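You operate a simulated robot arm through the tools that you are given. There is no shell and no other tool. Be economical: measure what you need, move in short steps, check, and stop when the job is done.

You run a simulated two-armed robot. Do the job below in one go: nothing can be reset, and whatever is moved stays where it is left.

## Task
Lift the blue tether out of the grab bag and put it in the kit drawer.
Fine: hold the bag steady as it comes out, pass it from hand to hand; bag stays standing where it is, drawer shut.
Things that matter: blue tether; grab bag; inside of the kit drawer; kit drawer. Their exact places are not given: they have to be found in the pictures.

Only the result counts: the job must be done as asked and must still hold three seconds after the hand-in. Knocking over, shifting, dropping, spilling or breaking anything else fails it.

## Robot
Two 7-joint arms with two-finger parallel grippers on one trunk, on a base that drives. Base frame: it is fixed to the floor where the robot stands at the start and does not move with it; the origin is under the middle of the robot, x ahead of it, y to its left, z up. Lengths are in m, angles in degrees, forces in N, time in s.
The left shoulder is at the start at [0.07, 0.133, 1.126], the right one opposite. With the tool pointing down near the work surface each hand reaches from about 0.2 to 0.66 m from the robot's upright axis, wherever it stands, measured 20 degrees to its own side. Places, roughly: blue tether (25x5x3 cm) [0.8, 0.2, 1]; inside of the kit drawer [0.8, 0, 0.6]; kit drawer [0.8, 0, 0.7]. Payload 1.57 kg a hand.
Tool frame (each hand has its own): the origin (TCP) lies between the finger pads and is the grasp point; the fingertips stand 0.03 m ahead of it; z points along the fingers, y is the line along which they close. Largest opening 0.08 m; finger width 0.017, thickness 0.012; the body of the gripper, 0.04 by 0.082 m, starts 0.08 m behind the TCP.
Orientation is that of the tool frame in the base frame, as a unit quaternion [w, x, y, z]. With the fingers straight down and closing along the base's y, the tool's x points along the base's -x, its y along +y and its z along -z.

## Interface
- The arms move only by the tool play_rows. It takes "left_motion", "right_motion" or both (then of equal length, played together; a hand with none holds still); each is a list of rows, each an object (a shift or turn left out is 0, a gripper value left out holds the last) with "xyz": the shift along the base's x, y, z in m, a list of three; "angular": the turn, a rotation vector about the base's x, y, z in rad, a list of three; "fingers": the gripper command, from -1 (shut) to 1 (fully open), values between in proportion. In form: [{"xyz": [x, y, z], "angular": [ax, ay, az], "fingers": fingers}, ...]. A call has 1 to 12 rows; each row shifts and turns the commanded pose from where the row before left it. Each row takes 0.2 s and may step no farther than 0.05 m and 8.6 degrees from the row before; otherwise, or with a gripper value out of range, the whole call is refused. Where a pose cannot be reached the arm comes as near as it can. A force on the tool above 40 N (or 10 N above the force at the start of the call, whichever is more), or a blocked arm, ends the call early, and 0.2 s more pass. Each finger travels about 0.153 m/s and halts on what it meets, pressing with about 43 N; the grip force reading is that of the motor and also rises with nothing between the fingers. The clock runs only during rows and for 0.2 s after the last one: add rows that do not move to give the fingers time. The reply holds the time, the measured pose of the TCP, the force on the tool along the base axes, the opening and the grip force, in the units named above and with some noise, with the torque about the TCP (base axes, N m) and any sound that the robot's microphone picked up.
- Cameras (640 x 400 px; columns grow to the right, rows downward): "scene" is now at [0.1383, 0.0021, 1.3533]; the picture's right is [0.02, -1.00, -0.00], its down [-0.60, -0.01, -0.80] and it looks along [0.80, 0.01, -0.60] (base axes); focal length 214 px, centre (320, 200). "left" rides on the left gripper at [0.072, 0.007, -0.122] in its tool frame; the picture's right is [-0.09, 1.00, 0.00], its down [-0.84, -0.08, -0.54] and it looks along [-0.54, -0.05, 0.84] (tool axes); focal length 238 px, centre (320, 200). "right" rides on the right gripper at [0.072, -0.007, -0.122] in its tool frame; the picture's right is [0.09, 1.00, 0.00], its down [-0.84, 0.08, -0.54] and it looks along [-0.54, 0.05, 0.84] (tool axes); focal length 238 px, centre (320, 200).
- capture(camera): a new picture of that camera. The clock stands still meanwhile.
- slide_trunk(by): slides the trunk up (or, below 0, down) by that many m; the arms and the scene camera ride with it, the base frame stays. It gives what a move gives, with no picture.
- roll_base(legs): drives the robot by 1 to 6 legs, each [ahead, left, turn to the left] in m, m and degrees, along the robot's own axes; the way and the turn of a leg run together, so that a leg with both is an arc; at most 1.5 m and 180 degrees a leg. The arms and the cameras ride along, it lands a little off, and it stops where it bumps. It gives what a move gives.
- pan_tilt(pan, tilt): turns the head with the scene camera to pan (to the left, within 86 degrees either way) and tilt (down, from -29 to 69), counted from straight ahead of the robot. It gives what a move gives.
- locate(camera, pixels): for up to 12 pixels [column, row] of the newest picture of that camera ("zoom" is the newest enlarged one), the place [x, y, z] in the base frame of the surface seen there, good to about 0.003 m. The clock stands still meanwhile.
- close_up(camera, box): a new picture of the part [left, top, right, bottom] of that camera's present view, enlarged. The clock stands still meanwhile.
- finish_job(): hands the job in; it is judged then, once.

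Go step by step. Measure first, check grasps and placings, and put right what went wrong. The budget is 80 turns and 70 pictures, counting those below and the enlarged ones. Unless the task says otherwise, let go and move clear before handing in, and close with one line.

The tools are called after "Emit:" as a command line: name --argument value ..., lists and objects as JSON in quotes. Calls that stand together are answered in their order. play_rows: Moves the arms, as the interface text tells. Its arguments: {"type":"object","properties":{"left_motion":{"type":"array"},"right_motion":{"type":"array"}},"required":[]} The other tools are called the same way: slide_trunk (by) slides the trunk up or down; roll_base (legs) drives the base; pan_tilt (pan, tilt) turns the head that bears the scene camera; capture (camera) takes a picture; locate (camera, pixels) gives the place of the surface under pixels of a picture; close_up (camera, box) takes an enlarged picture of a part of a camera's view; finish_job () hands the job in.

At the start:

```text
t: 0.0
left_ee_pos: [0.422, 0.2299, 1.2081]
left_orientation: [0.0, 0.0, 1.0, 0.0]
left_contact_force: [-0.1, -0.9, -0.1]
left_torque: [-0.01, -0.02, 0.01]
left_opening: 0.0803
left_grasp_force: 0.0
right_ee_pos: [0.3689, -0.1244, 1.231]
right_orientation: [-0.001, 0.001, 1.0, 0.0]
right_contact_force: [0.7, -0.1, 0.0]
right_torque: [0.03, 0.02, 0.0]
right_opening: 0.0803
right_grasp_force: 0.0
trunk travel left (down, up): [-0.7, 0.24]
robot x, y, heading: [-0.0006, -0.0006, -0.2]
head pan, tilt: [0.9, 36.8]
```

scene: 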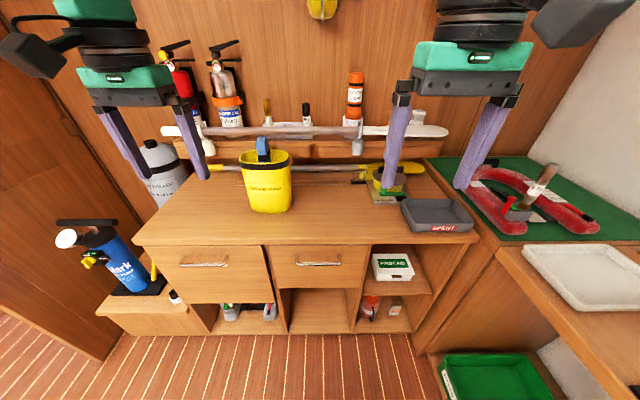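
right: 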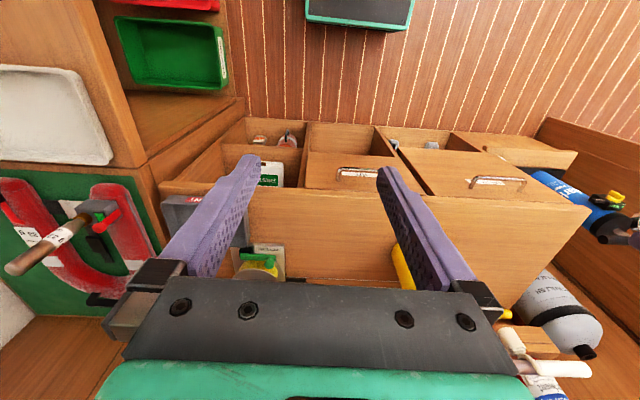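
left: 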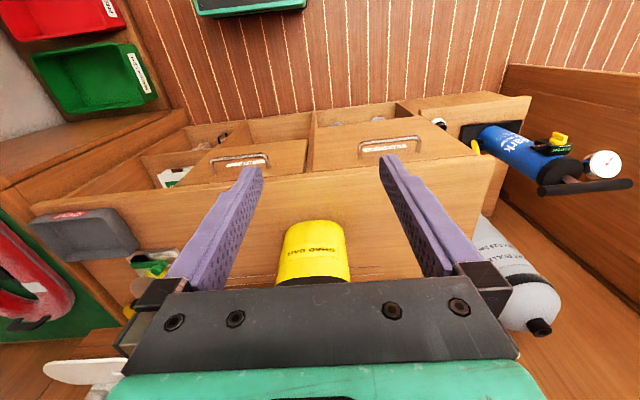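

The scene shows a yellow grab bag near (267,185) with a blue tether end at (262,150), and two drawers at (205,265) and (318,263). I will enlarge both to read labels and locate key points.

Emit:
close_up --camera "scene" --box '[140, 220, 460, 340]'

Emit:
close_up --camera "scene" --box '[220, 120, 320, 220]'

Emit:
locate --camera "scene" --pixels '[[262, 142], [262, 155], [244, 160], [290, 160], [267, 185], [270, 211], [205, 264], [318, 263], [278, 250], [367, 250], [310, 230], [335, 285]]'

```text
2.00 times, centred on (300, 280) of scene
```

zoom: 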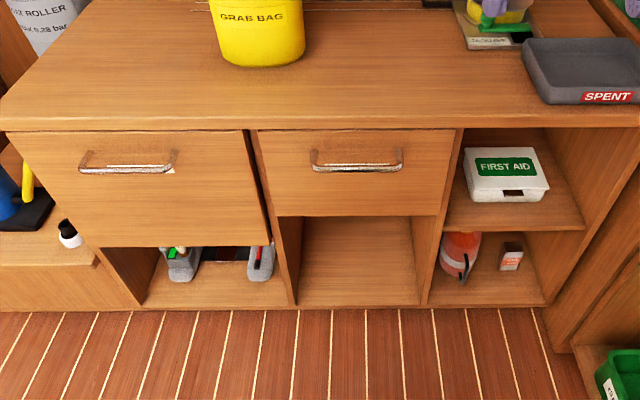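

```text
4.00 times, centred on (270, 170) of scene
```

zoom: 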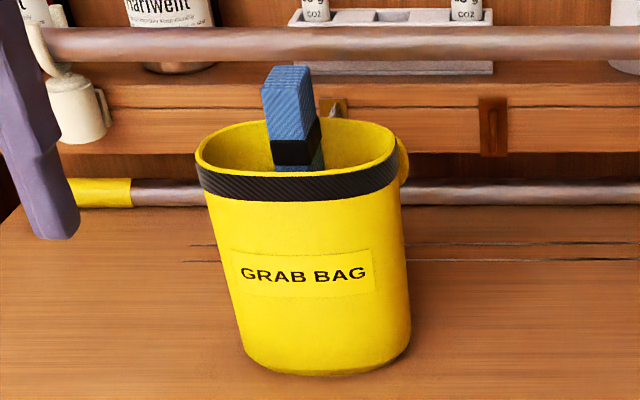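

```text
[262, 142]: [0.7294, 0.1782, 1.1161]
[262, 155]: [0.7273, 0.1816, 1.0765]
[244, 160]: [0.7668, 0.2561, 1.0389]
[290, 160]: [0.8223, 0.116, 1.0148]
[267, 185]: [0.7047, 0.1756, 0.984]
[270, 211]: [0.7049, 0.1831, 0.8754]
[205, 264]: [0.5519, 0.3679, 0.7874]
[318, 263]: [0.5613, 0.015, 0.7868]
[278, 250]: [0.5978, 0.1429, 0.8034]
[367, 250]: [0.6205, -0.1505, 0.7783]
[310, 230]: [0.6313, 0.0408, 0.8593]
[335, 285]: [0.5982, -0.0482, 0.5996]
```

The kit drawer handle is at about (0.56, 0.015, 0.787), the bag spans roughly y 0.115–0.256 with the tether standing at (0.73, 0.18) up to z 1.12. I drive nearer and to the left, then look again.

Emit:
roll_base --legs '[[0.0, 0.15, 0], [0.15, 0.0, 0]]'

Emit:
pan_tilt --pan 0 --tilt 36

Emit:
capture --camera "scene"

Emit:
close_up --camera "scene" --box '[260, 100, 380, 220]'

Emit:
capture --camera "left"

```text
t: 2.3
left_ee_pos: [0.5652, 0.3787, 1.2089]
left_orientation: [0.001, 0.0, 1.0, 0.001]
left_contact_force: [0.3, -0.3, 1.0]
left_torque: [0.01, -0.06, 0.0]
left_opening: 0.0801
left_grasp_force: 0.2
right_ee_pos: [0.5104, 0.0227, 1.232]
right_orientation: [0.001, 0.001, 1.0, 0.0]
right_contact_force: [-0.3, -0.4, -0.4]
right_torque: [0.02, -0.04, 0.0]
right_opening: 0.0802
right_grasp_force: 0.1
trunk travel left (down, up): [-0.7, 0.24]
robot x, y, heading: [0.145, 0.1458, 0.4]
head pan, tilt: [0.9, 36.8]
```

```text
t: 2.9
left_ee_pos: [0.5662, 0.3788, 1.2084]
left_orientation: [0.0, 0.0, 1.0, 0.001]
left_contact_force: [-0.6, 0.5, 0.5]
left_torque: [0.01, -0.02, -0.03]
left_opening: 0.0803
left_grasp_force: 0.2
right_ee_pos: [0.5137, 0.024, 1.2316]
right_orientation: [0.001, 0.001, 1.0, 0.0]
right_contact_force: [0.4, -0.6, -0.2]
right_torque: [0.02, 0.01, 0.03]
right_opening: 0.0802
right_grasp_force: 0.1
trunk travel left (down, up): [-0.7, 0.24]
robot x, y, heading: [0.1436, 0.1472, -0.1]
head pan, tilt: [0.0, 36.0]
```

```text
64 pictures are left
```

scene: 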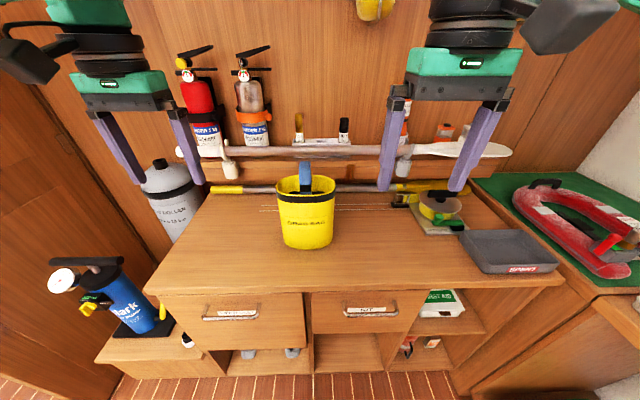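

```text
3.33 times, centred on (320, 160) of scene
```

zoom: 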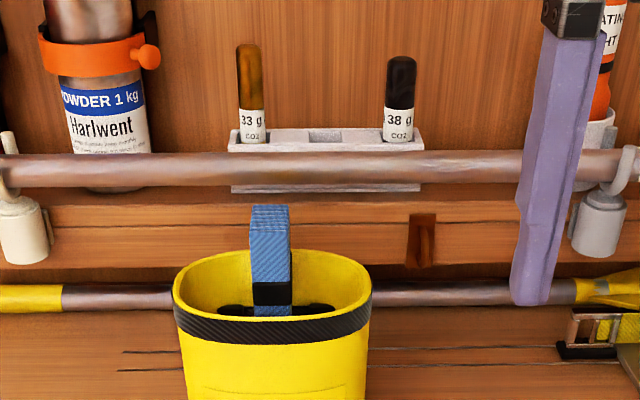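

```text
62 pictures are left
```

left: 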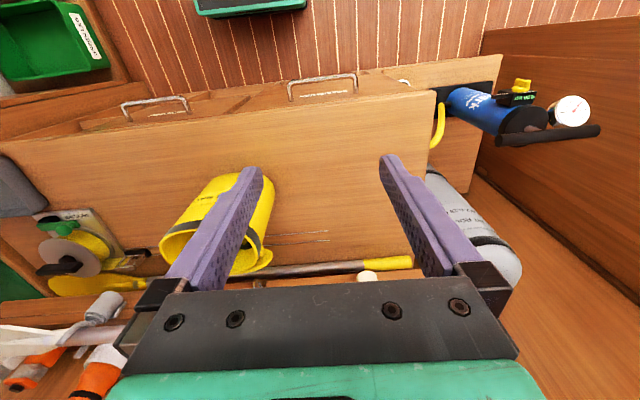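

The right drawer label at (370,311) reads "KIT". I measure the tether corners and bag rim in the zoom.

Emit:
locate --camera "zoom" --pixels '[[253, 225], [287, 225], [254, 275], [290, 275], [270, 208], [176, 290], [205, 257], [330, 257], [369, 290], [270, 325], [350, 312], [215, 310]]'

Emit:
locate --camera "scene" --pixels '[[306, 246], [332, 240], [300, 207], [370, 312], [237, 315], [310, 290], [312, 294], [425, 292], [370, 330], [360, 290], [345, 312], [398, 312]]'

```text
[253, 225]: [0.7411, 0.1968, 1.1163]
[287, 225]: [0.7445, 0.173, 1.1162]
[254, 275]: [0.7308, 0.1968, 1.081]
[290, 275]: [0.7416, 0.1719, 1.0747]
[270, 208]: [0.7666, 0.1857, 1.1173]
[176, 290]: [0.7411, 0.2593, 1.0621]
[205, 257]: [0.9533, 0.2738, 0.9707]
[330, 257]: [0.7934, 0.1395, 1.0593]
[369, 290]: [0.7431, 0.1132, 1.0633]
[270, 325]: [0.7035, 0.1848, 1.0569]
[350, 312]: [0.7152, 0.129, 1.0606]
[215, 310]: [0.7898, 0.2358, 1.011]
```

```text
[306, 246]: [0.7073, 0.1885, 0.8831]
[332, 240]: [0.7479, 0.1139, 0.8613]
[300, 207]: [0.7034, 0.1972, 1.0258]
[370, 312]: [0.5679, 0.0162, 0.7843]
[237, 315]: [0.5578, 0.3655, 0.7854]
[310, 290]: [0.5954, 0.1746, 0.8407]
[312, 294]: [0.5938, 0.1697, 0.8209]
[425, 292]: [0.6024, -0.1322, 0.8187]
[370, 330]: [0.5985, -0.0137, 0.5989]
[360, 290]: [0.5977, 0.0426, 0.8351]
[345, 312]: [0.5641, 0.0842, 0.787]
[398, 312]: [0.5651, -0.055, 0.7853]
```

The tether is 3 cm thick along y (0.172–0.197), about 5 cm along x, top at z 1.117; the rim is at z 1.061 with its right wall at y≈0.113. I bring the right hand, pitched 45° forward, to in front of the right rim.

Emit:
play_rows --right_motion '[{"xyz": [0.02, 0.015, -0.01], "angular": [0, -0.131, 0], "fingers": 0.0}, {"xyz": [0.02, 0.015, -0.01], "angular": [0, -0.131, 0]}, {"xyz": [0.02, 0.015, -0.015], "angular": [0, -0.131, 0]}, {"xyz": [0.025, 0.015, -0.015], "angular": [0, -0.131, 0]}, {"xyz": [0.025, 0.015, -0.015], "angular": [0, -0.131, 0]}, {"xyz": [0.026, 0.016, -0.022], "angular": [0, -0.131, 0]}, {}]'

Emit:
capture --camera "right"

Emit:
capture --camera "scene"

```text
t: 4.5
left_ee_pos: [0.5664, 0.3783, 1.2097]
left_orientation: [0.001, 0.0, 1.0, 0.0]
left_contact_force: [0.3, -0.3, 0.4]
left_torque: [0.0, 0.01, 0.01]
left_opening: 0.0798
left_grasp_force: 0.1
right_ee_pos: [0.6479, 0.113, 1.1432]
right_orientation: [0.385, 0.001, 0.923, 0.001]
right_contact_force: [-0.1, 0.0, -0.2]
right_torque: [-0.03, 0.0, -0.01]
right_opening: 0.0398
right_grasp_force: 0.1
trunk travel left (down, up): [-0.7, 0.24]
robot x, y, heading: [0.1432, 0.1482, -0.0]
head pan, tilt: [0.0, 36.0]
```

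```text
61 pictures are left
```

right: 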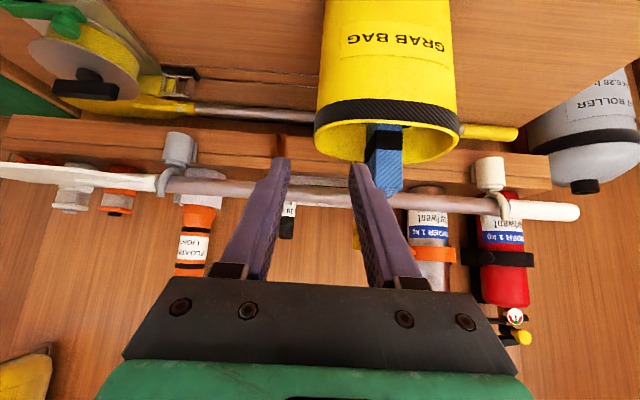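

```text
60 pictures are left
```

scene: 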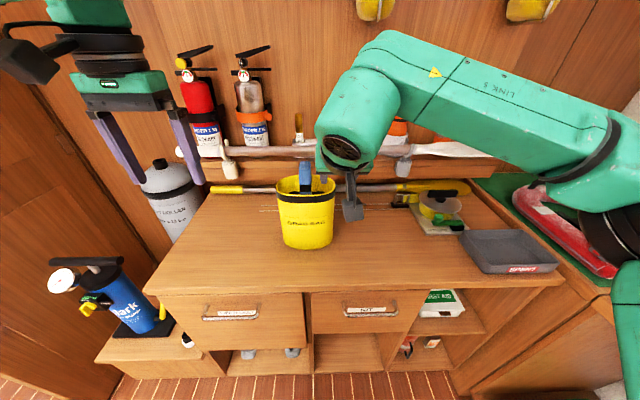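

The right camera shows the rim, its right extreme near (316,130), fingers at (265,..) and (370,..). I measure the rim wall here.

Emit:
locate --camera "right" --pixels '[[316, 130], [320, 142], [318, 120], [335, 155], [328, 135], [345, 125], [385, 185], [375, 135], [400, 160], [458, 140], [275, 165], [358, 170]]'

Emit:
close_up --camera "right" --box '[260, 70, 480, 210]'

```text
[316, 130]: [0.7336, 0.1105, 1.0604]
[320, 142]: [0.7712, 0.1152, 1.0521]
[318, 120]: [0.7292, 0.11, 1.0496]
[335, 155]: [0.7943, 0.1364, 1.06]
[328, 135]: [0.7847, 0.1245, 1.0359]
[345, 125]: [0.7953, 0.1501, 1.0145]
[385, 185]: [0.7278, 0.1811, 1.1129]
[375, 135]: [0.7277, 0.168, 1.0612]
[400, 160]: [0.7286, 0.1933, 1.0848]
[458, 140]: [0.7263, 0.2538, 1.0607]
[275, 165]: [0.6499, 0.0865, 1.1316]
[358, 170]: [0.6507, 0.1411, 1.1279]
```

```text
2.86 times, centred on (370, 140) of right
```

zoom: 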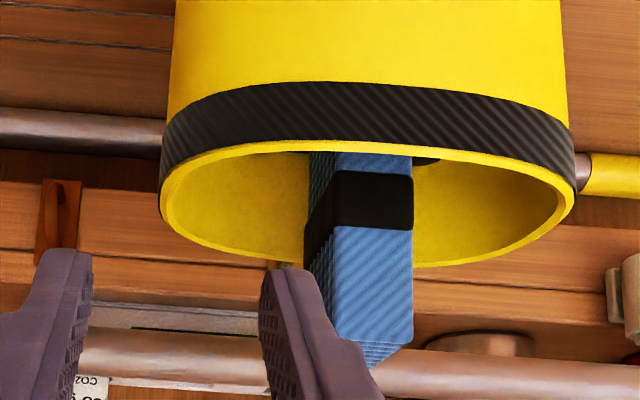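

The wall runs y≈0.111–0.116 at x 0.735–0.77 and the fingers are centred on y 0.114. I slide down along the tool axis to straddle the right wall and look.

Emit:
play_rows --right_motion '[{"xyz": [0.026, 0.0, -0.024]}, {"xyz": [0.026, 0.0, -0.024]}, {"xyz": [0.026, 0.0, -0.024]}, {"xyz": [0.026, 0.001, -0.023]}, {}]'

Emit:
capture --camera "right"

Emit:
close_up --camera "scene" --box '[260, 130, 380, 260]'

```text
t: 5.7
left_ee_pos: [0.5658, 0.3778, 1.2084]
left_orientation: [0.0, 0.0, 1.0, 0.0]
left_contact_force: [0.0, -0.1, -0.3]
left_torque: [-0.01, -0.04, 0.0]
left_opening: 0.08
left_grasp_force: 0.0
right_ee_pos: [0.754, 0.1179, 1.0484]
right_orientation: [0.383, 0.001, 0.924, 0.0]
right_contact_force: [0.4, 0.7, -0.5]
right_torque: [0.0, 0.06, 0.0]
right_opening: 0.0401
right_grasp_force: 0.1
trunk travel left (down, up): [-0.7, 0.24]
robot x, y, heading: [0.1475, 0.1518, -0.1]
head pan, tilt: [0.0, 36.0]
```

```text
58 pictures are left
```

right: 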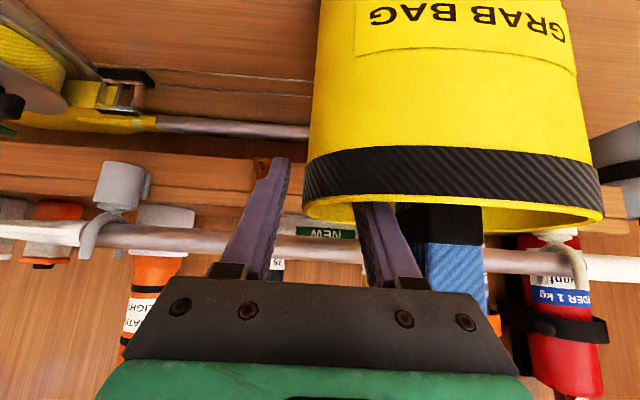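

```text
3.08 times, centred on (320, 195) of scene
```

zoom: 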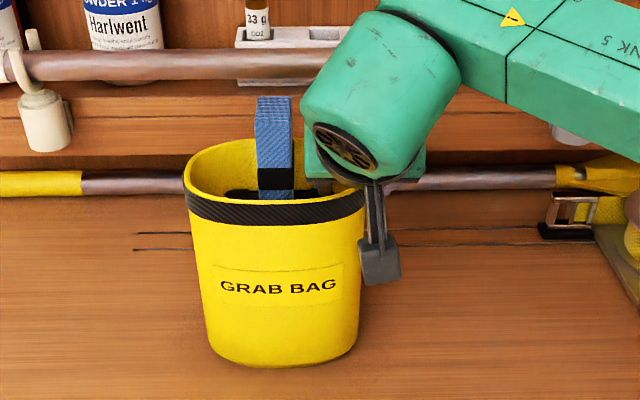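

The fingers straddle the right wall (inner finger at (375,230), outer at (265,215)); hand is ~4 mm left of the wall. I centre and close.

Emit:
play_rows --right_motion '[{"xyz": [0, -0.004, 0]}, {"fingers": -0.4}, {"fingers": -0.6}, {"fingers": -0.8}, {"fingers": -1}, {}]'

Emit:
close_up --camera "scene" --box '[260, 130, 380, 260]'

Emit:
capture --camera "right"

```text
t: 7.1
left_ee_pos: [0.5666, 0.38, 1.2082]
left_orientation: [0.0, 0.0, 1.0, 0.0]
left_contact_force: [-0.1, 1.2, -0.3]
left_torque: [0.03, 0.0, 0.03]
left_opening: 0.0798
left_grasp_force: 0.0
right_ee_pos: [0.7536, 0.1142, 1.0483]
right_orientation: [0.384, 0.0, 0.923, 0.001]
right_contact_force: [-1.1, 3.2, -0.1]
right_torque: [0.4, -0.02, 0.18]
right_opening: 0.0125
right_grasp_force: 29.5
trunk travel left (down, up): [-0.7, 0.24]
robot x, y, heading: [0.1426, 0.1449, -0.1]
head pan, tilt: [0.0, 36.0]
```

```text
3.08 times, centred on (320, 195) of scene
```

zoom: 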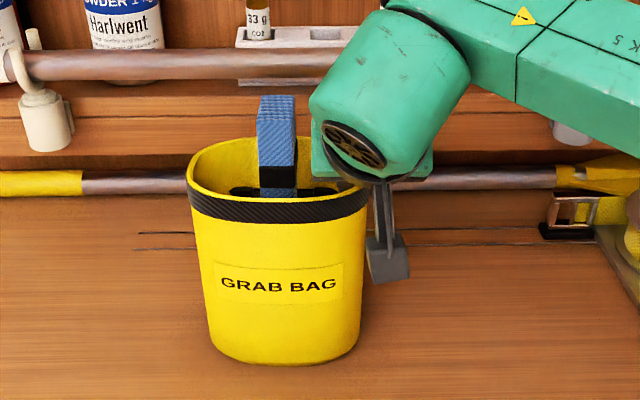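

```text
55 pictures are left
```

right: 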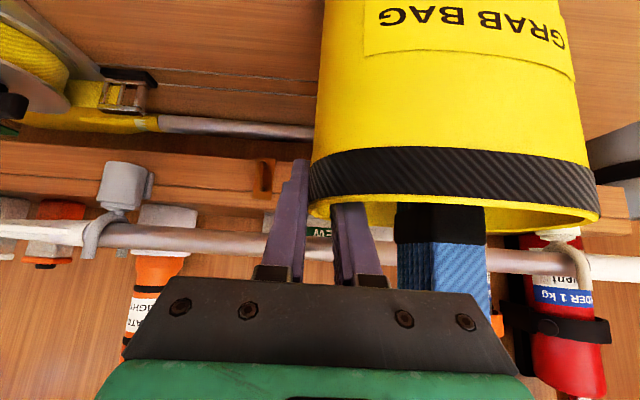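

The right hand holds the rim (opening 12.5 mm, 30 N) and the bag still stands in place. I bring the left hand over the tether at a safe height.

Emit:
play_rows --left_motion '[{"xyz": [0.04, 0, 0.005], "fingers": 0.375}, {"xyz": [0.04, 0, 0.005]}, {"xyz": [0.04, -0.02, 0]}, {"xyz": [0.04, -0.03, 0]}, {"xyz": [0.037, -0.03, 0]}, {"xyz": [0, -0.04, 0]}, {"xyz": [0, -0.04, 0]}, {"xyz": [0, -0.036, 0]}, {}]'

Emit:
capture --camera "left"

Emit:
capture --camera "scene"

```text
t: 9.1
left_ee_pos: [0.6166, 0.2819, 1.1439]
left_orientation: [0.001, 0.0, 1.0, 0.001]
left_contact_force: [-1.2, -0.2, 0.4]
left_torque: [-0.02, 0.0, 0.02]
left_opening: 0.0551
left_grasp_force: 0.0
left hand out of reach, approached as far as the arm can: row 2, 3, 4, 5, 6, 7, 8
right_ee_pos: [0.7536, 0.1126, 1.048]
right_orientation: [0.384, 0.001, 0.924, 0.001]
right_contact_force: [1.4, -2.0, 4.1]
right_torque: [0.27, -0.19, -0.17]
right_opening: 0.0124
right_grasp_force: 29.6
trunk travel left (down, up): [-0.7, 0.24]
robot x, y, heading: [0.1428, 0.1486, 0.2]
head pan, tilt: [0.0, 36.0]
```

```text
54 pictures are left
```

left: 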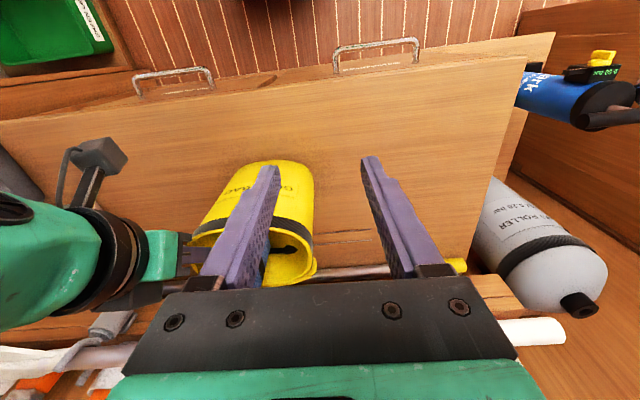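

```text
53 pictures are left
```

scene: 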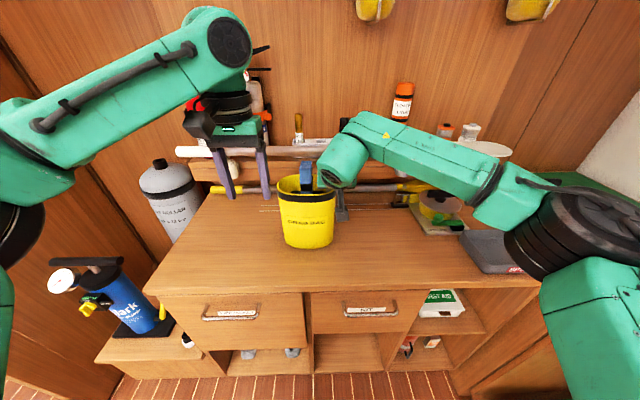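

The left hand cannot reach that far out at this height (stopped at 0.617, 0.282, 1.144), so the trunk must go up. I release the bag, back the right hand out along its axis and bring the left hand back.

Emit:
play_rows --right_motion '[{"fingers": 0.0}, {}, {"xyz": [-0.026, 0, 0.024]}, {"xyz": [-0.026, 0, 0.024]}, {"xyz": [-0.026, 0, 0.024]}, {"xyz": [-0.026, 0, 0.024]}, {}]' --left_motion '[{}, {}, {"xyz": [-0.03, 0.03, 0]}, {"xyz": [-0.03, 0.03, 0]}, {"xyz": [-0.03, 0.03, 0]}, {"xyz": [-0.03, 0.03, 0]}, {}]'

Emit:
slide_trunk --by 0.22

Emit:
capture --camera "scene"

```text
t: 10.7
left_ee_pos: [0.4984, 0.4006, 1.1452]
left_orientation: [0.0, 0.001, 1.0, 0.001]
left_contact_force: [-0.2, 0.0, -0.4]
left_torque: [0.0, 0.03, -0.05]
left_opening: 0.0548
left_grasp_force: 0.1
right_ee_pos: [0.6516, 0.1123, 1.1449]
right_orientation: [0.382, 0.001, 0.924, 0.0]
right_contact_force: [0.3, -0.5, -0.3]
right_torque: [0.04, -0.03, -0.01]
right_opening: 0.0401
right_grasp_force: 0.1
trunk travel left (down, up): [-0.7, 0.24]
robot x, y, heading: [0.1462, 0.1495, -0.0]
head pan, tilt: [0.0, 36.0]
```

```text
t: 13.1
left_ee_pos: [0.4978, 0.4013, 1.365]
left_orientation: [0.0, 0.0, 1.0, 0.0]
left_contact_force: [-1.3, 0.5, -0.9]
left_torque: [-0.01, 0.0, -0.04]
left_opening: 0.0548
left_grasp_force: 0.0
right_ee_pos: [0.6497, 0.1118, 1.3637]
right_orientation: [0.384, 0.0, 0.923, 0.0]
right_contact_force: [-0.6, 0.3, -0.7]
right_torque: [0.0, 0.01, -0.01]
right_opening: 0.0401
right_grasp_force: 0.1
trunk travel left (down, up): [-0.92, 0.02]
robot x, y, heading: [0.1463, 0.1476, -0.0]
head pan, tilt: [0.0, 36.0]
```

```text
52 pictures are left
```

scene: 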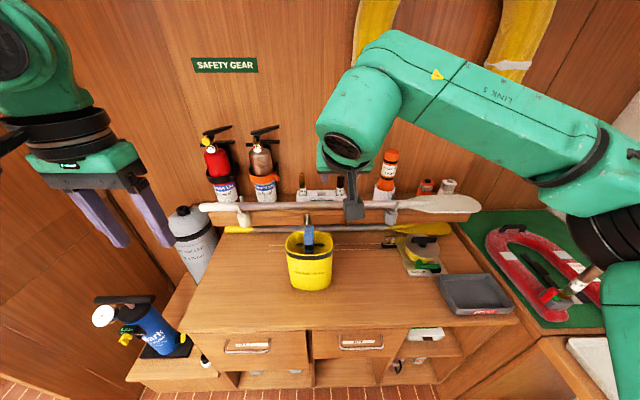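

The left arm is short on reach here even raised, so I want the base nearer. I look down to judge the clearance between base and cabinet.

Emit:
pan_tilt --pan 0 --tilt 69

Emit:
capture --camera "scene"

```text
t: 14.0
left_ee_pos: [0.4969, 0.4008, 1.3656]
left_orientation: [0.001, 0.0, 1.0, 0.0]
left_contact_force: [-0.7, -0.8, -0.5]
left_torque: [0.02, -0.04, 0.0]
left_opening: 0.0551
left_grasp_force: 0.0
right_ee_pos: [0.6494, 0.1116, 1.3644]
right_orientation: [0.384, 0.0, 0.924, 0.001]
right_contact_force: [-0.6, -0.8, 0.9]
right_torque: [-0.01, -0.01, -0.01]
right_opening: 0.0399
right_grasp_force: 0.1
trunk travel left (down, up): [-0.92, 0.02]
robot x, y, heading: [0.1439, 0.1455, -0.2]
head pan, tilt: [0.0, 68.8]
```

```text
51 pictures are left
```

scene: 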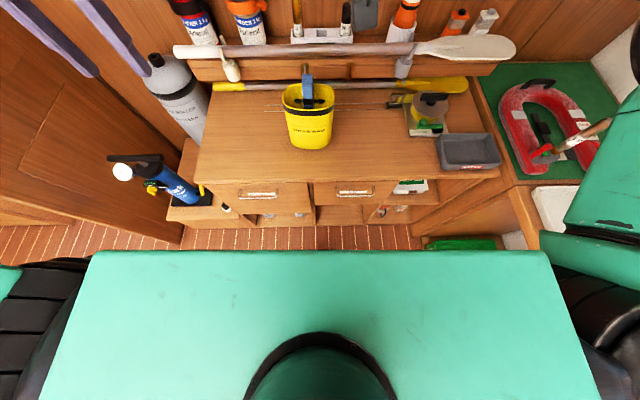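

The base itself is hidden under the trunk; I advance slowly by 0.10 m and check that it does not stop short.

Emit:
roll_base --legs '[[0.1, 0.0, 0]]'

Emit:
pan_tilt --pan 0 --tilt 50

Emit:
capture --camera "scene"

Emit:
close_up --camera "scene" --box '[240, 100, 380, 240]'

```text
t: 15.2
left_ee_pos: [0.5913, 0.4002, 1.368]
left_orientation: [0.004, 0.001, 1.0, 0.0]
left_contact_force: [-0.1, 0.9, 0.0]
left_torque: [-0.02, -0.06, 0.0]
left_opening: 0.0548
left_grasp_force: 0.0
right_ee_pos: [0.7434, 0.1122, 1.3679]
right_orientation: [0.387, 0.0, 0.922, 0.001]
right_contact_force: [-0.2, -0.3, 0.7]
right_torque: [0.0, -0.04, -0.03]
right_opening: 0.0399
right_grasp_force: 0.0
trunk travel left (down, up): [-0.92, 0.02]
robot x, y, heading: [0.2477, 0.148, -0.1]
head pan, tilt: [0.0, 68.8]
```

```text
t: 16.0
left_ee_pos: [0.5994, 0.3993, 1.3645]
left_orientation: [0.0, 0.001, 1.0, 0.0]
left_contact_force: [0.7, -0.2, 0.0]
left_torque: [0.01, 0.0, -0.02]
left_opening: 0.0549
left_grasp_force: 0.1
right_ee_pos: [0.7525, 0.1127, 1.3644]
right_orientation: [0.384, 0.001, 0.923, 0.0]
right_contact_force: [0.5, -0.4, -0.2]
right_torque: [0.01, 0.02, -0.01]
right_opening: 0.0401
right_grasp_force: 0.1
trunk travel left (down, up): [-0.92, 0.02]
robot x, y, heading: [0.2471, 0.1486, -0.3]
head pan, tilt: [0.0, 50.0]
```

```text
50 pictures are left
```

scene: 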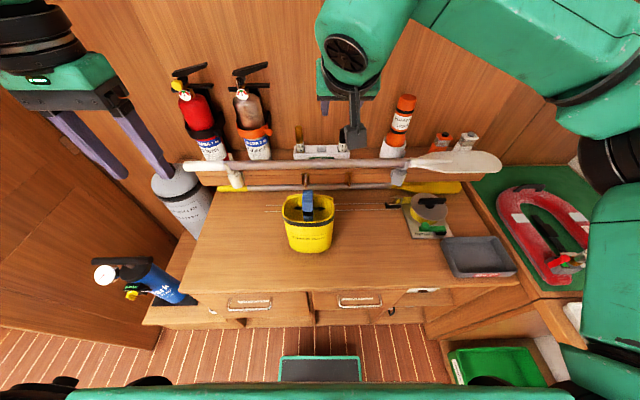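

```text
2.86 times, centred on (310, 170) of scene
```

zoom: 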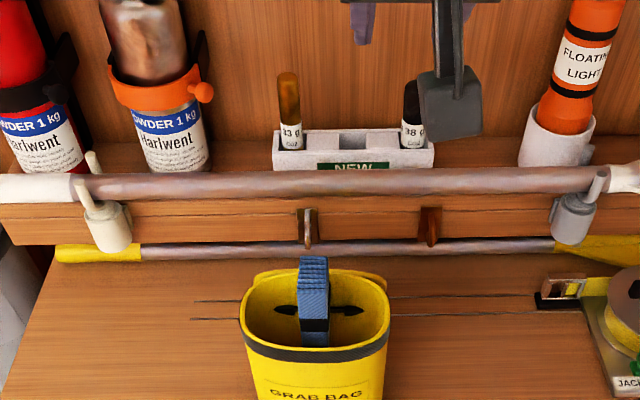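

No bump; base at x 0.247. I remeasure rim and tether from this steeper view.

Emit:
locate --camera "zoom" --pixels '[[313, 258], [302, 280], [325, 280], [301, 265], [326, 262], [242, 320], [388, 320], [268, 280], [355, 277], [315, 355], [348, 309], [387, 300]]'

Emit:
play_rows --right_motion '[{"xyz": [-0.025, 0, 0]}, {"xyz": [-0.025, 0, -0.04]}, {"xyz": [-0.025, 0, -0.045]}, {"xyz": [-0.025, 0, -0.045]}, {"xyz": [0, 0, -0.045]}, {"xyz": [0, 0, -0.045]}, {}]' --left_motion '[{}, {}, {}, {}, {}, {}, {}]'

Emit:
capture --camera "right"

```text
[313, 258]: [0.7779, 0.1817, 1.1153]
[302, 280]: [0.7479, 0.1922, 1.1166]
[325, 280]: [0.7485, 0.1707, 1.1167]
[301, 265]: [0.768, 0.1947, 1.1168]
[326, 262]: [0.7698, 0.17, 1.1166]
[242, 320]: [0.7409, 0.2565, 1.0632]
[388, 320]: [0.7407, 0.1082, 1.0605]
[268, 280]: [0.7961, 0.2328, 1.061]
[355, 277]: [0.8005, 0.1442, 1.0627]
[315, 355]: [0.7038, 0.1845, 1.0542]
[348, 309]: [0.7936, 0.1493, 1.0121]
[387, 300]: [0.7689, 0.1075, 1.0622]
```

```text
refused: row 3 steps farther than a row can; nothing moved
```

```text
48 pictures are left
```

right: 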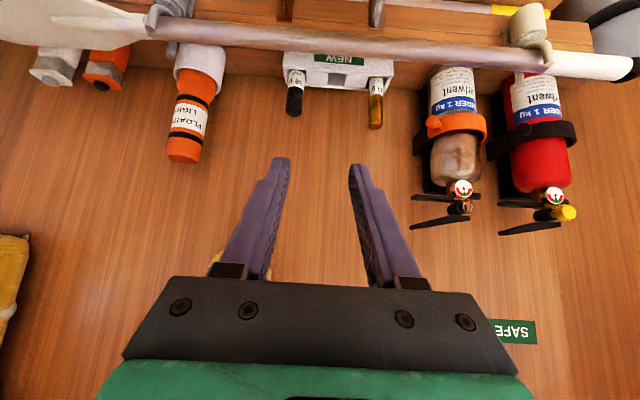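

The wall is now at y≈0.108 (outer), tether centre (0.757, 0.182). I redo the right-hand approach with shorter steps.

Emit:
play_rows --right_motion '[{"xyz": [-0.025, 0, -0.02]}, {"xyz": [-0.025, 0, -0.04]}, {"xyz": [-0.025, 0, -0.04]}, {"xyz": [-0.025, 0, -0.04]}, {"xyz": [-0.003, 0, -0.04]}, {"xyz": [0, -0.001, -0.04]}, {}]'

Emit:
capture --camera "right"

Emit:
locate --camera "right" --pixels '[[316, 130], [320, 142], [318, 120], [275, 165], [358, 170]]'

```text
t: 17.6
left_ee_pos: [0.5983, 0.4003, 1.3643]
left_orientation: [0.0, 0.0, 1.0, 0.0]
left_contact_force: [-0.4, 0.1, -0.5]
left_torque: [-0.02, -0.02, -0.01]
left_opening: 0.0551
left_grasp_force: 0.1
right_ee_pos: [0.6501, 0.11, 1.1451]
right_orientation: [0.383, 0.0, 0.924, 0.001]
right_contact_force: [0.5, 0.4, 0.2]
right_torque: [0.04, -0.02, -0.02]
right_opening: 0.0399
right_grasp_force: 0.1
trunk travel left (down, up): [-0.92, 0.02]
robot x, y, heading: [0.2474, 0.1495, -0.0]
head pan, tilt: [0.0, 50.0]
```

```text
47 pictures are left
```

right: 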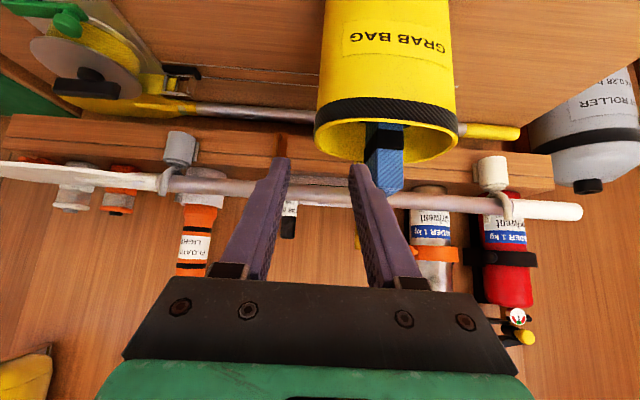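

```text
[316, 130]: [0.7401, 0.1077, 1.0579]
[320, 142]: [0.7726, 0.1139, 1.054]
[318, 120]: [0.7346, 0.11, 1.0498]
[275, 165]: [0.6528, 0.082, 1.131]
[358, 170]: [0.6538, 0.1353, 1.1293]
```

Alignment is the same as before, the wall about 2 mm left of the finger middle. I slide in and close.

Emit:
play_rows --right_motion '[{"xyz": [0.026, 0.0, -0.024]}, {"xyz": [0.026, 0.0, -0.024]}, {"xyz": [0.026, 0.001, -0.024]}, {"xyz": [0.026, 0.001, -0.023]}, {}, {"fingers": -0.4}, {"fingers": -0.6}, {"fingers": -0.8}, {"fingers": -1}, {}]'

Emit:
play_rows --left_motion '[{"xyz": [0.04, 0, 0]}, {"xyz": [0.04, -0.02, 0]}, {"xyz": [0.04, -0.02, 0]}, {"xyz": [0.04, -0.02, 0]}, {"xyz": [0.003, -0.04, 0]}, {"xyz": [0, -0.04, -0.02]}, {"xyz": [0, -0.04, -0.025]}, {"xyz": [0, -0.038, -0.025]}, {"xyz": [0, 0, -0.04]}, {}]'

Emit:
capture --camera "left"

Emit:
capture --camera "scene"

```text
t: 19.8
left_ee_pos: [0.6, 0.399, 1.3657]
left_orientation: [-0.001, 0.001, 1.0, 0.0]
left_contact_force: [0.0, 0.5, 0.3]
left_torque: [-0.02, -0.01, -0.01]
left_opening: 0.0548
left_grasp_force: 0.1
right_ee_pos: [0.754, 0.1127, 1.0481]
right_orientation: [0.383, 0.001, 0.924, 0.001]
right_contact_force: [1.4, -0.5, 1.6]
right_torque: [0.27, -0.04, -0.17]
right_opening: 0.0123
right_grasp_force: 29.2
trunk travel left (down, up): [-0.92, 0.02]
robot x, y, heading: [0.2478, 0.1452, -0.1]
head pan, tilt: [0.0, 50.0]
```

```text
t: 22.0
left_ee_pos: [0.7165, 0.2488, 1.2573]
left_orientation: [0.001, 0.0, 1.0, 0.001]
left_contact_force: [0.0, 0.7, 0.8]
left_torque: [-0.01, 0.05, -0.02]
left_opening: 0.0552
left_grasp_force: 0.1
left hand out of reach, approached as far as the arm can: row 4, 5, 6, 7, 8
right_ee_pos: [0.7525, 0.1144, 1.0485]
right_orientation: [0.384, 0.0, 0.923, 0.001]
right_contact_force: [-2.0, -0.3, 0.9]
right_torque: [0.41, 0.53, 0.23]
right_opening: 0.0122
right_grasp_force: 29.2
trunk travel left (down, up): [-0.92, 0.02]
robot x, y, heading: [0.2493, 0.1495, -0.0]
head pan, tilt: [0.0, 50.0]
```

```text
46 pictures are left
```

left: 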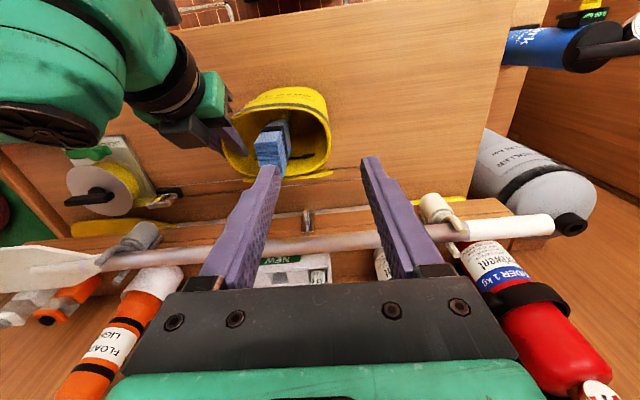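

```text
45 pictures are left
```

scene: 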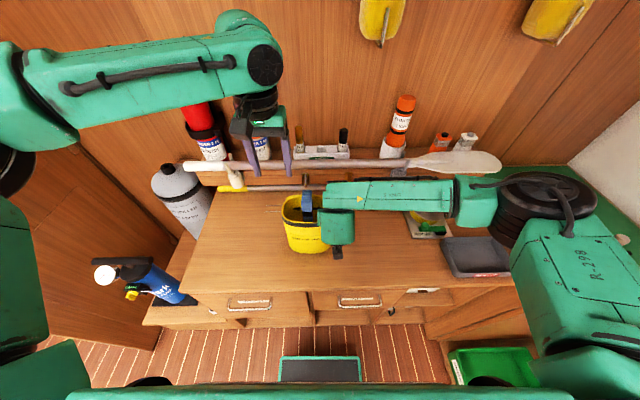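

The left hand again fell short at this height (0.7165, 0.249, 1.257). I check where the base front parts seen at (320,368) are, to see whether I may move nearer.

Emit:
locate --camera "scene" --pixels '[[320, 357], [320, 370], [490, 380], [150, 381], [358, 302], [250, 303], [320, 345]]'

Emit:
play_rows --left_motion '[{"xyz": [0, -0.01, -0.03]}, {"xyz": [0.01, -0.02, -0.03]}, {"xyz": [0.015, -0.018, -0.01]}, {"xyz": [0.015, -0.018, -0.005]}, {}]'

```text
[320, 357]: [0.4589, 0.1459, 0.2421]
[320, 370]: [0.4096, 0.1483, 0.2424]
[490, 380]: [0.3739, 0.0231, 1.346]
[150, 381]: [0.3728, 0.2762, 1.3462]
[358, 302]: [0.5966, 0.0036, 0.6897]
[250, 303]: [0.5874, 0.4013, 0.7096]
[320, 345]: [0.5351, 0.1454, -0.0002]
```

```text
t: 23.2
left_ee_pos: [0.7133, 0.2337, 1.1893]
left_orientation: [0.001, 0.001, 1.0, -0.001]
left_contact_force: [-0.6, -1.0, -0.9]
left_torque: [0.02, 0.01, -0.03]
left_opening: 0.055
left_grasp_force: 0.1
left hand out of reach, approached as far as the arm can: row 2, 3, 4
right_ee_pos: [0.7524, 0.1149, 1.0484]
right_orientation: [0.384, 0.0, 0.924, 0.001]
right_contact_force: [-3.4, 0.6, -0.6]
right_torque: [0.47, 0.51, 0.27]
right_opening: 0.0123
right_grasp_force: 29.3
trunk travel left (down, up): [-0.92, 0.02]
robot x, y, heading: [0.2476, 0.1489, -0.1]
head pan, tilt: [0.0, 50.0]
```

The base front is only at x 0.46, so there is room to advance. I check the left wrist and elbow locations to understand the reach limit.

Emit:
capture --camera "scene"

Emit:
locate --camera "scene" --pixels '[[265, 65], [240, 40], [40, 85], [15, 170], [30, 240], [265, 100], [270, 120]]'

```text
44 pictures are left
```

scene: 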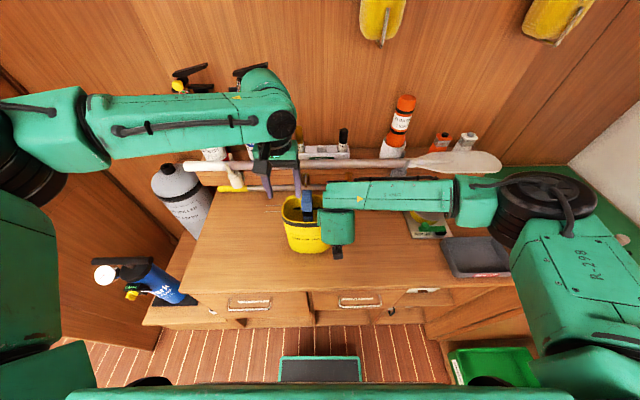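

```text
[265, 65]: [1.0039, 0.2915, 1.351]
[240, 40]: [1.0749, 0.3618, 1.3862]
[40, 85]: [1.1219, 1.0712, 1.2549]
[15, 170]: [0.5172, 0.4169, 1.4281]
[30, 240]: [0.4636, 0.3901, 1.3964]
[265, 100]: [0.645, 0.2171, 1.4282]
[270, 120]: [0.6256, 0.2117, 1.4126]
```

The left arm's limit sits at about 0.47 m ahead of the axis and the tether is 0.51 m ahead, so advancing 0.09 m (base front → 0.55, cabinet at 0.60) solves it. I release the bag, withdraw both hands first.

Emit:
play_rows --right_motion '[{"fingers": 0.0}, {}, {"xyz": [-0.026, 0, 0.024]}, {"xyz": [-0.026, 0, 0.024]}, {"xyz": [-0.026, 0, 0.024]}, {"xyz": [-0.026, 0, 0.024]}, {"xyz": [-0.03, 0, 0.03]}, {"xyz": [-0.03, 0, 0.03]}, {"xyz": [-0.03, 0, 0.03]}, {}]' --left_motion '[{}, {}, {"xyz": [-0.02, 0.03, 0.02]}, {"xyz": [-0.03, 0.03, 0.02]}, {"xyz": [-0.03, 0.03, 0.02]}, {"xyz": [-0.03, 0.0, 0.02]}, {"xyz": [-0.02, 0, 0.02]}, {}, {}, {}]'

Emit:
roll_base --legs '[[0.09, 0.0, 0]]'

Emit:
capture --camera "scene"

```text
t: 25.4
left_ee_pos: [0.5843, 0.3237, 1.2859]
left_orientation: [0.0, 0.002, 1.0, 0.0]
left_contact_force: [0.1, 0.2, 0.6]
left_torque: [0.01, 0.02, 0.02]
left_opening: 0.055
left_grasp_force: 0.1
right_ee_pos: [0.5621, 0.1105, 1.2365]
right_orientation: [0.386, 0.01, 0.923, -0.002]
right_contact_force: [0.4, -0.6, -1.4]
right_torque: [0.01, 0.0, 0.0]
right_opening: 0.0399
right_grasp_force: 0.0
trunk travel left (down, up): [-0.92, 0.02]
robot x, y, heading: [0.2485, 0.1515, -0.2]
head pan, tilt: [0.0, 50.0]
```

```text
t: 26.5
left_ee_pos: [0.6675, 0.3237, 1.2891]
left_orientation: [0.005, 0.001, 1.0, 0.0]
left_contact_force: [-0.4, -0.1, 0.0]
left_torque: [0.01, -0.06, -0.01]
left_opening: 0.0551
left_grasp_force: 0.0
right_ee_pos: [0.6448, 0.1128, 1.2402]
right_orientation: [0.39, 0.009, 0.921, 0.0]
right_contact_force: [-1.0, -0.9, 0.4]
right_torque: [0.01, -0.04, -0.01]
right_opening: 0.0399
right_grasp_force: 0.1
trunk travel left (down, up): [-0.92, 0.02]
robot x, y, heading: [0.3376, 0.1508, -0.2]
head pan, tilt: [0.0, 50.0]
```

```text
43 pictures are left
```

scene: 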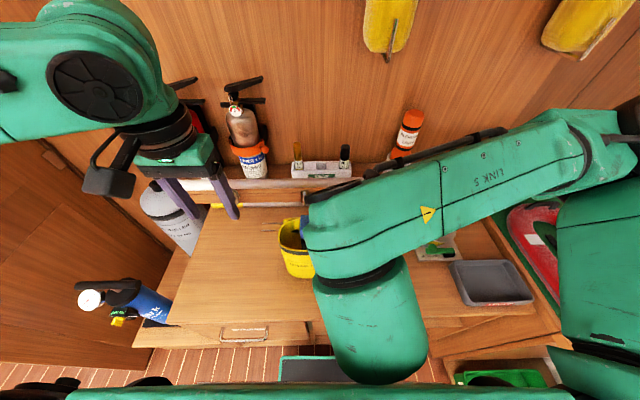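

The robot is now at x 0.338. I take the right hand to its pre-grasp position and look at the rim again.

Emit:
play_rows --right_motion '[{"xyz": [0, 0, -0.03]}, {"xyz": [0, 0, -0.03]}, {"xyz": [0, 0, -0.03]}, {}]'

Emit:
capture --camera "right"

Emit:
locate --camera "right" --pixels '[[316, 130], [320, 142], [318, 120], [275, 165], [358, 170], [325, 125], [385, 185]]'

```text
t: 27.5
left_ee_pos: [0.6755, 0.3237, 1.2866]
left_orientation: [0.001, 0.001, 1.0, 0.001]
left_contact_force: [-0.8, -0.3, 0.4]
left_torque: [0.02, 0.0, -0.03]
left_opening: 0.055
left_grasp_force: 0.1
right_ee_pos: [0.6546, 0.1107, 1.1479]
right_orientation: [0.386, 0.011, 0.922, -0.001]
right_contact_force: [-0.3, 0.0, 0.0]
right_torque: [-0.02, 0.0, 0.04]
right_opening: 0.0403
right_grasp_force: 0.0
trunk travel left (down, up): [-0.92, 0.02]
robot x, y, heading: [0.3348, 0.147, -0.1]
head pan, tilt: [0.0, 50.0]
```

```text
42 pictures are left
```

right: 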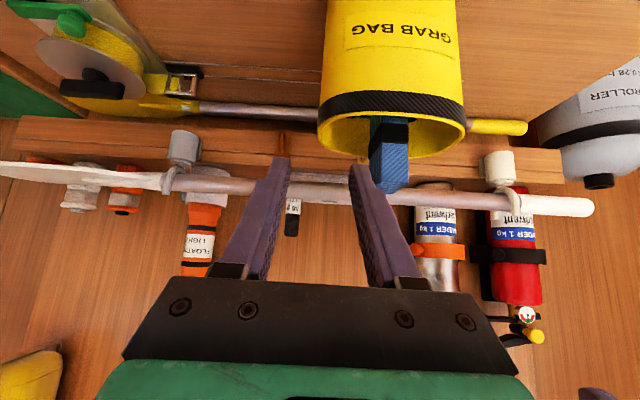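

```text
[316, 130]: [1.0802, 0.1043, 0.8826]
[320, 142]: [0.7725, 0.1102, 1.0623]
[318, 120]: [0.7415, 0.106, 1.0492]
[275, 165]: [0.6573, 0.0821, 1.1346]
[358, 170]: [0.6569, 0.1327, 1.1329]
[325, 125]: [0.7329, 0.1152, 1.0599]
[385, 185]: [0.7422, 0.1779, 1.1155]
```

The wall centre is y≈0.110, the finger middle 0.1075. I slide in with +2 mm, close, and then bring the left hand over the tether.

Emit:
play_rows --right_motion '[{"xyz": [0.025, 0.0, -0.025]}, {"xyz": [0.025, 0.0, -0.025]}, {"xyz": [0.025, 0.001, -0.025]}, {"xyz": [0.025, 0.001, -0.024]}, {}, {"fingers": -0.4}, {"fingers": -0.6}, {"fingers": -0.8}, {"fingers": -1}, {}]'

Emit:
play_rows --left_motion '[{"xyz": [0.02, -0.02, -0.02]}, {"xyz": [0.02, -0.02, -0.02]}, {"xyz": [0.02, -0.02, -0.02]}, {"xyz": [0.021, -0.02, 0]}, {"xyz": [0.0, -0.03, 0]}, {"xyz": [0.0, -0.03, 0]}, {}]'

Emit:
capture --camera "left"

Emit:
capture --camera "scene"

```text
t: 29.7
left_ee_pos: [0.6749, 0.3237, 1.2876]
left_orientation: [0.0, 0.001, 1.0, 0.0]
left_contact_force: [0.4, 0.8, 0.5]
left_torque: [-0.01, 0.01, 0.0]
left_opening: 0.0551
left_grasp_force: 0.1
right_ee_pos: [0.7514, 0.113, 1.0491]
right_orientation: [0.386, 0.01, 0.922, -0.001]
right_contact_force: [-1.2, 0.2, 0.3]
right_torque: [0.35, 0.04, 0.03]
right_opening: 0.0122
right_grasp_force: 28.9
trunk travel left (down, up): [-0.92, 0.02]
robot x, y, heading: [0.3328, 0.1498, 0.0]
head pan, tilt: [0.0, 50.0]
```

```text
t: 31.3
left_ee_pos: [0.7475, 0.1949, 1.2273]
left_orientation: [0.002, 0.0, 1.0, -0.001]
left_contact_force: [0.4, -0.3, 0.4]
left_torque: [0.02, 0.01, 0.0]
left_opening: 0.0548
left_grasp_force: 0.0
left hand out of reach, approached as far as the arm can: row 6
right_ee_pos: [0.75, 0.1131, 1.0497]
right_orientation: [0.386, 0.009, 0.922, -0.001]
right_contact_force: [-1.7, 0.3, 1.5]
right_torque: [0.36, 0.32, 0.12]
right_opening: 0.0123
right_grasp_force: 29.4
trunk travel left (down, up): [-0.92, 0.02]
robot x, y, heading: [0.3336, 0.1453, -0.0]
head pan, tilt: [0.0, 50.0]
```

```text
41 pictures are left
```

left: 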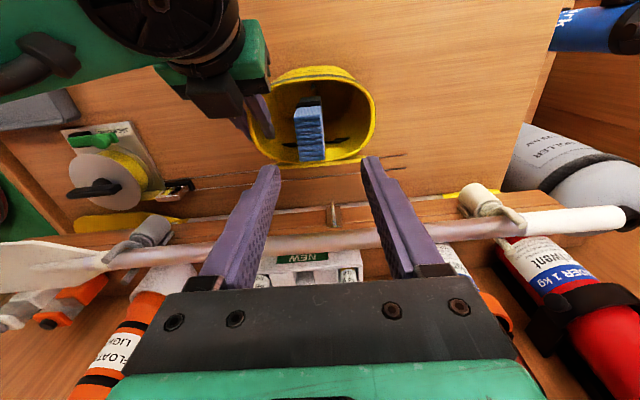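

```text
40 pictures are left
```

scene: 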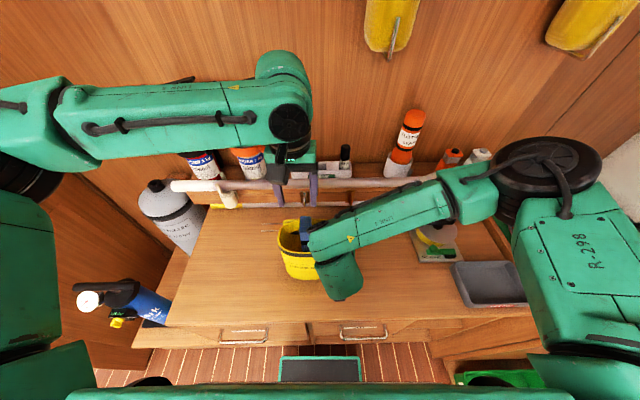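

The left fingers at (260,200)/(385,200) straddle the tether top (310,130) but are ~12 mm short to the right. I try going lower and over in small steps.

Emit:
play_rows --left_motion '[{"xyz": [0.0, 0, -0.03]}, {"xyz": [0.0, -0.004, -0.02]}, {"xyz": [0.003, -0.004, -0.01]}, {"xyz": [0.003, -0.004, 0]}, {}]'

```text
t: 32.5
left_ee_pos: [0.7485, 0.1998, 1.1695]
left_orientation: [0.001, 0.0, 1.0, -0.002]
left_contact_force: [0.1, 0.5, -0.7]
left_torque: [-0.01, 0.02, -0.01]
left_opening: 0.055
left_grasp_force: 0.2
left hand out of reach, approached as far as the arm can: row 2, 3, 4
right_ee_pos: [0.75, 0.1138, 1.049]
right_orientation: [0.386, 0.01, 0.923, -0.001]
right_contact_force: [-0.6, -0.5, -0.2]
right_torque: [0.36, 0.2, 0.13]
right_opening: 0.0122
right_grasp_force: 29.8
trunk travel left (down, up): [-0.92, 0.02]
robot x, y, heading: [0.3334, 0.1503, -0.0]
head pan, tilt: [0.0, 50.0]
```

Going lower made it worse, so a wrist limit seems to bind. I test whether a small yaw relieves it.

Emit:
play_rows --left_motion '[{"angular": [0, 0, -0.14]}, {"xyz": [0.004, -0.008, 0]}, {"xyz": [0.004, -0.008, 0]}, {}]'

```text
t: 33.5
left_ee_pos: [0.7476, 0.1992, 1.1688]
left_orientation: [0.001, 0.071, 0.997, 0.0]
left_contact_force: [0.2, -0.2, -0.9]
left_torque: [-0.04, -0.01, 0.03]
left_opening: 0.055
left_grasp_force: 0.1
left hand out of reach, approached as far as the arm can: row 2, 3
right_ee_pos: [0.7504, 0.1131, 1.0484]
right_orientation: [0.385, 0.009, 0.923, 0.0]
right_contact_force: [-1.1, -0.4, 0.8]
right_torque: [0.34, 0.22, 0.11]
right_opening: 0.0121
right_grasp_force: 29.2
trunk travel left (down, up): [-0.92, 0.02]
robot x, y, heading: [0.3367, 0.1506, -0.1]
head pan, tilt: [0.0, 50.0]
```

Yaw changes nothing; the reach limit shrinks as the target nears straight ahead (7° here), so the left arm needs the tether farther to its own side. I release the bag, withdraw, and shift the base right by 0.11 m.

Emit:
play_rows --right_motion '[{"fingers": 0.0}, {}, {"xyz": [-0.025, 0, 0.025]}, {"xyz": [-0.025, 0, 0.025]}, {"xyz": [-0.025, 0, 0.025]}, {"xyz": [-0.025, 0, 0.025]}, {"xyz": [-0.02, 0, 0.03]}, {"xyz": [0, 0, 0.04]}, {}, {}]' --left_motion '[{}, {"xyz": [0, 0.01, 0.04]}, {"xyz": [-0.02, 0.03, 0.03], "angular": [0, 0, 0.14]}, {"xyz": [-0.03, 0.03, 0.02]}, {"xyz": [-0.03, 0.03, 0.02]}, {"xyz": [-0.02, 0.03, 0.01]}, {}, {}, {}, {}]'

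Emit:
roll_base --legs '[[0.0, -0.11, 0]]'

Emit:
play_rows --right_motion '[{"xyz": [0, 0.03, 0]}, {"xyz": [0, 0.04, 0]}, {"xyz": [0, 0.04, 0]}, {"xyz": [0, 0, -0.03]}, {"xyz": [0, 0, -0.03]}, {}]'

Emit:
capture --camera "right"

```text
t: 35.3
left_ee_pos: [0.6453, 0.3284, 1.2895]
left_orientation: [0.0, 0.002, 1.0, 0.001]
left_contact_force: [-0.1, 0.1, -0.2]
left_torque: [-0.01, 0.0, -0.03]
left_opening: 0.0549
left_grasp_force: 0.1
right_ee_pos: [0.6845, 0.1474, 1.2277]
right_orientation: [0.502, 0.013, 0.861, 0.074]
right_contact_force: [-0.6, -0.8, -0.2]
right_torque: [0.0, -0.02, 0.01]
right_opening: 0.0402
right_grasp_force: 0.0
trunk travel left (down, up): [-0.92, 0.02]
robot x, y, heading: [0.3378, 0.1463, -0.2]
head pan, tilt: [0.0, 50.0]
stopped in row 8 (right hand): the arm was blocked; the commanded pose is now the measured one
```

```text
t: 36.5
left_ee_pos: [0.6437, 0.227, 1.2883]
left_orientation: [0.001, 0.001, 1.0, -0.002]
left_contact_force: [0.3, -0.6, 0.0]
left_torque: [-0.08, -0.03, -0.01]
left_opening: 0.0551
left_grasp_force: 0.1
right_ee_pos: [0.6826, 0.0442, 1.2287]
right_orientation: [0.503, 0.01, 0.861, 0.072]
right_contact_force: [0.0, 0.4, -0.6]
right_torque: [-0.03, 0.01, -0.05]
right_opening: 0.0399
right_grasp_force: 0.1
trunk travel left (down, up): [-0.92, 0.02]
robot x, y, heading: [0.3391, 0.0429, -0.1]
head pan, tilt: [0.0, 50.0]
```

```text
t: 37.9
left_ee_pos: [0.6441, 0.2214, 1.2896]
left_orientation: [0.0, 0.001, 1.0, 0.0]
left_contact_force: [0.2, -0.1, -0.3]
left_torque: [0.0, 0.04, -0.03]
left_opening: 0.0549
left_grasp_force: 0.2
right_ee_pos: [0.6824, 0.1486, 1.1692]
right_orientation: [0.503, 0.011, 0.861, 0.075]
right_contact_force: [0.3, 0.6, -0.7]
right_torque: [0.04, 0.0, -0.01]
right_opening: 0.0399
right_grasp_force: 0.1
trunk travel left (down, up): [-0.92, 0.02]
robot x, y, heading: [0.3392, 0.0388, -0.1]
head pan, tilt: [0.0, 50.0]
```

```text
39 pictures are left
```

right: 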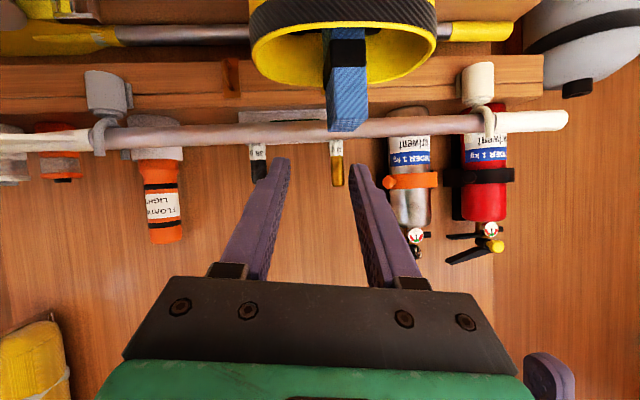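

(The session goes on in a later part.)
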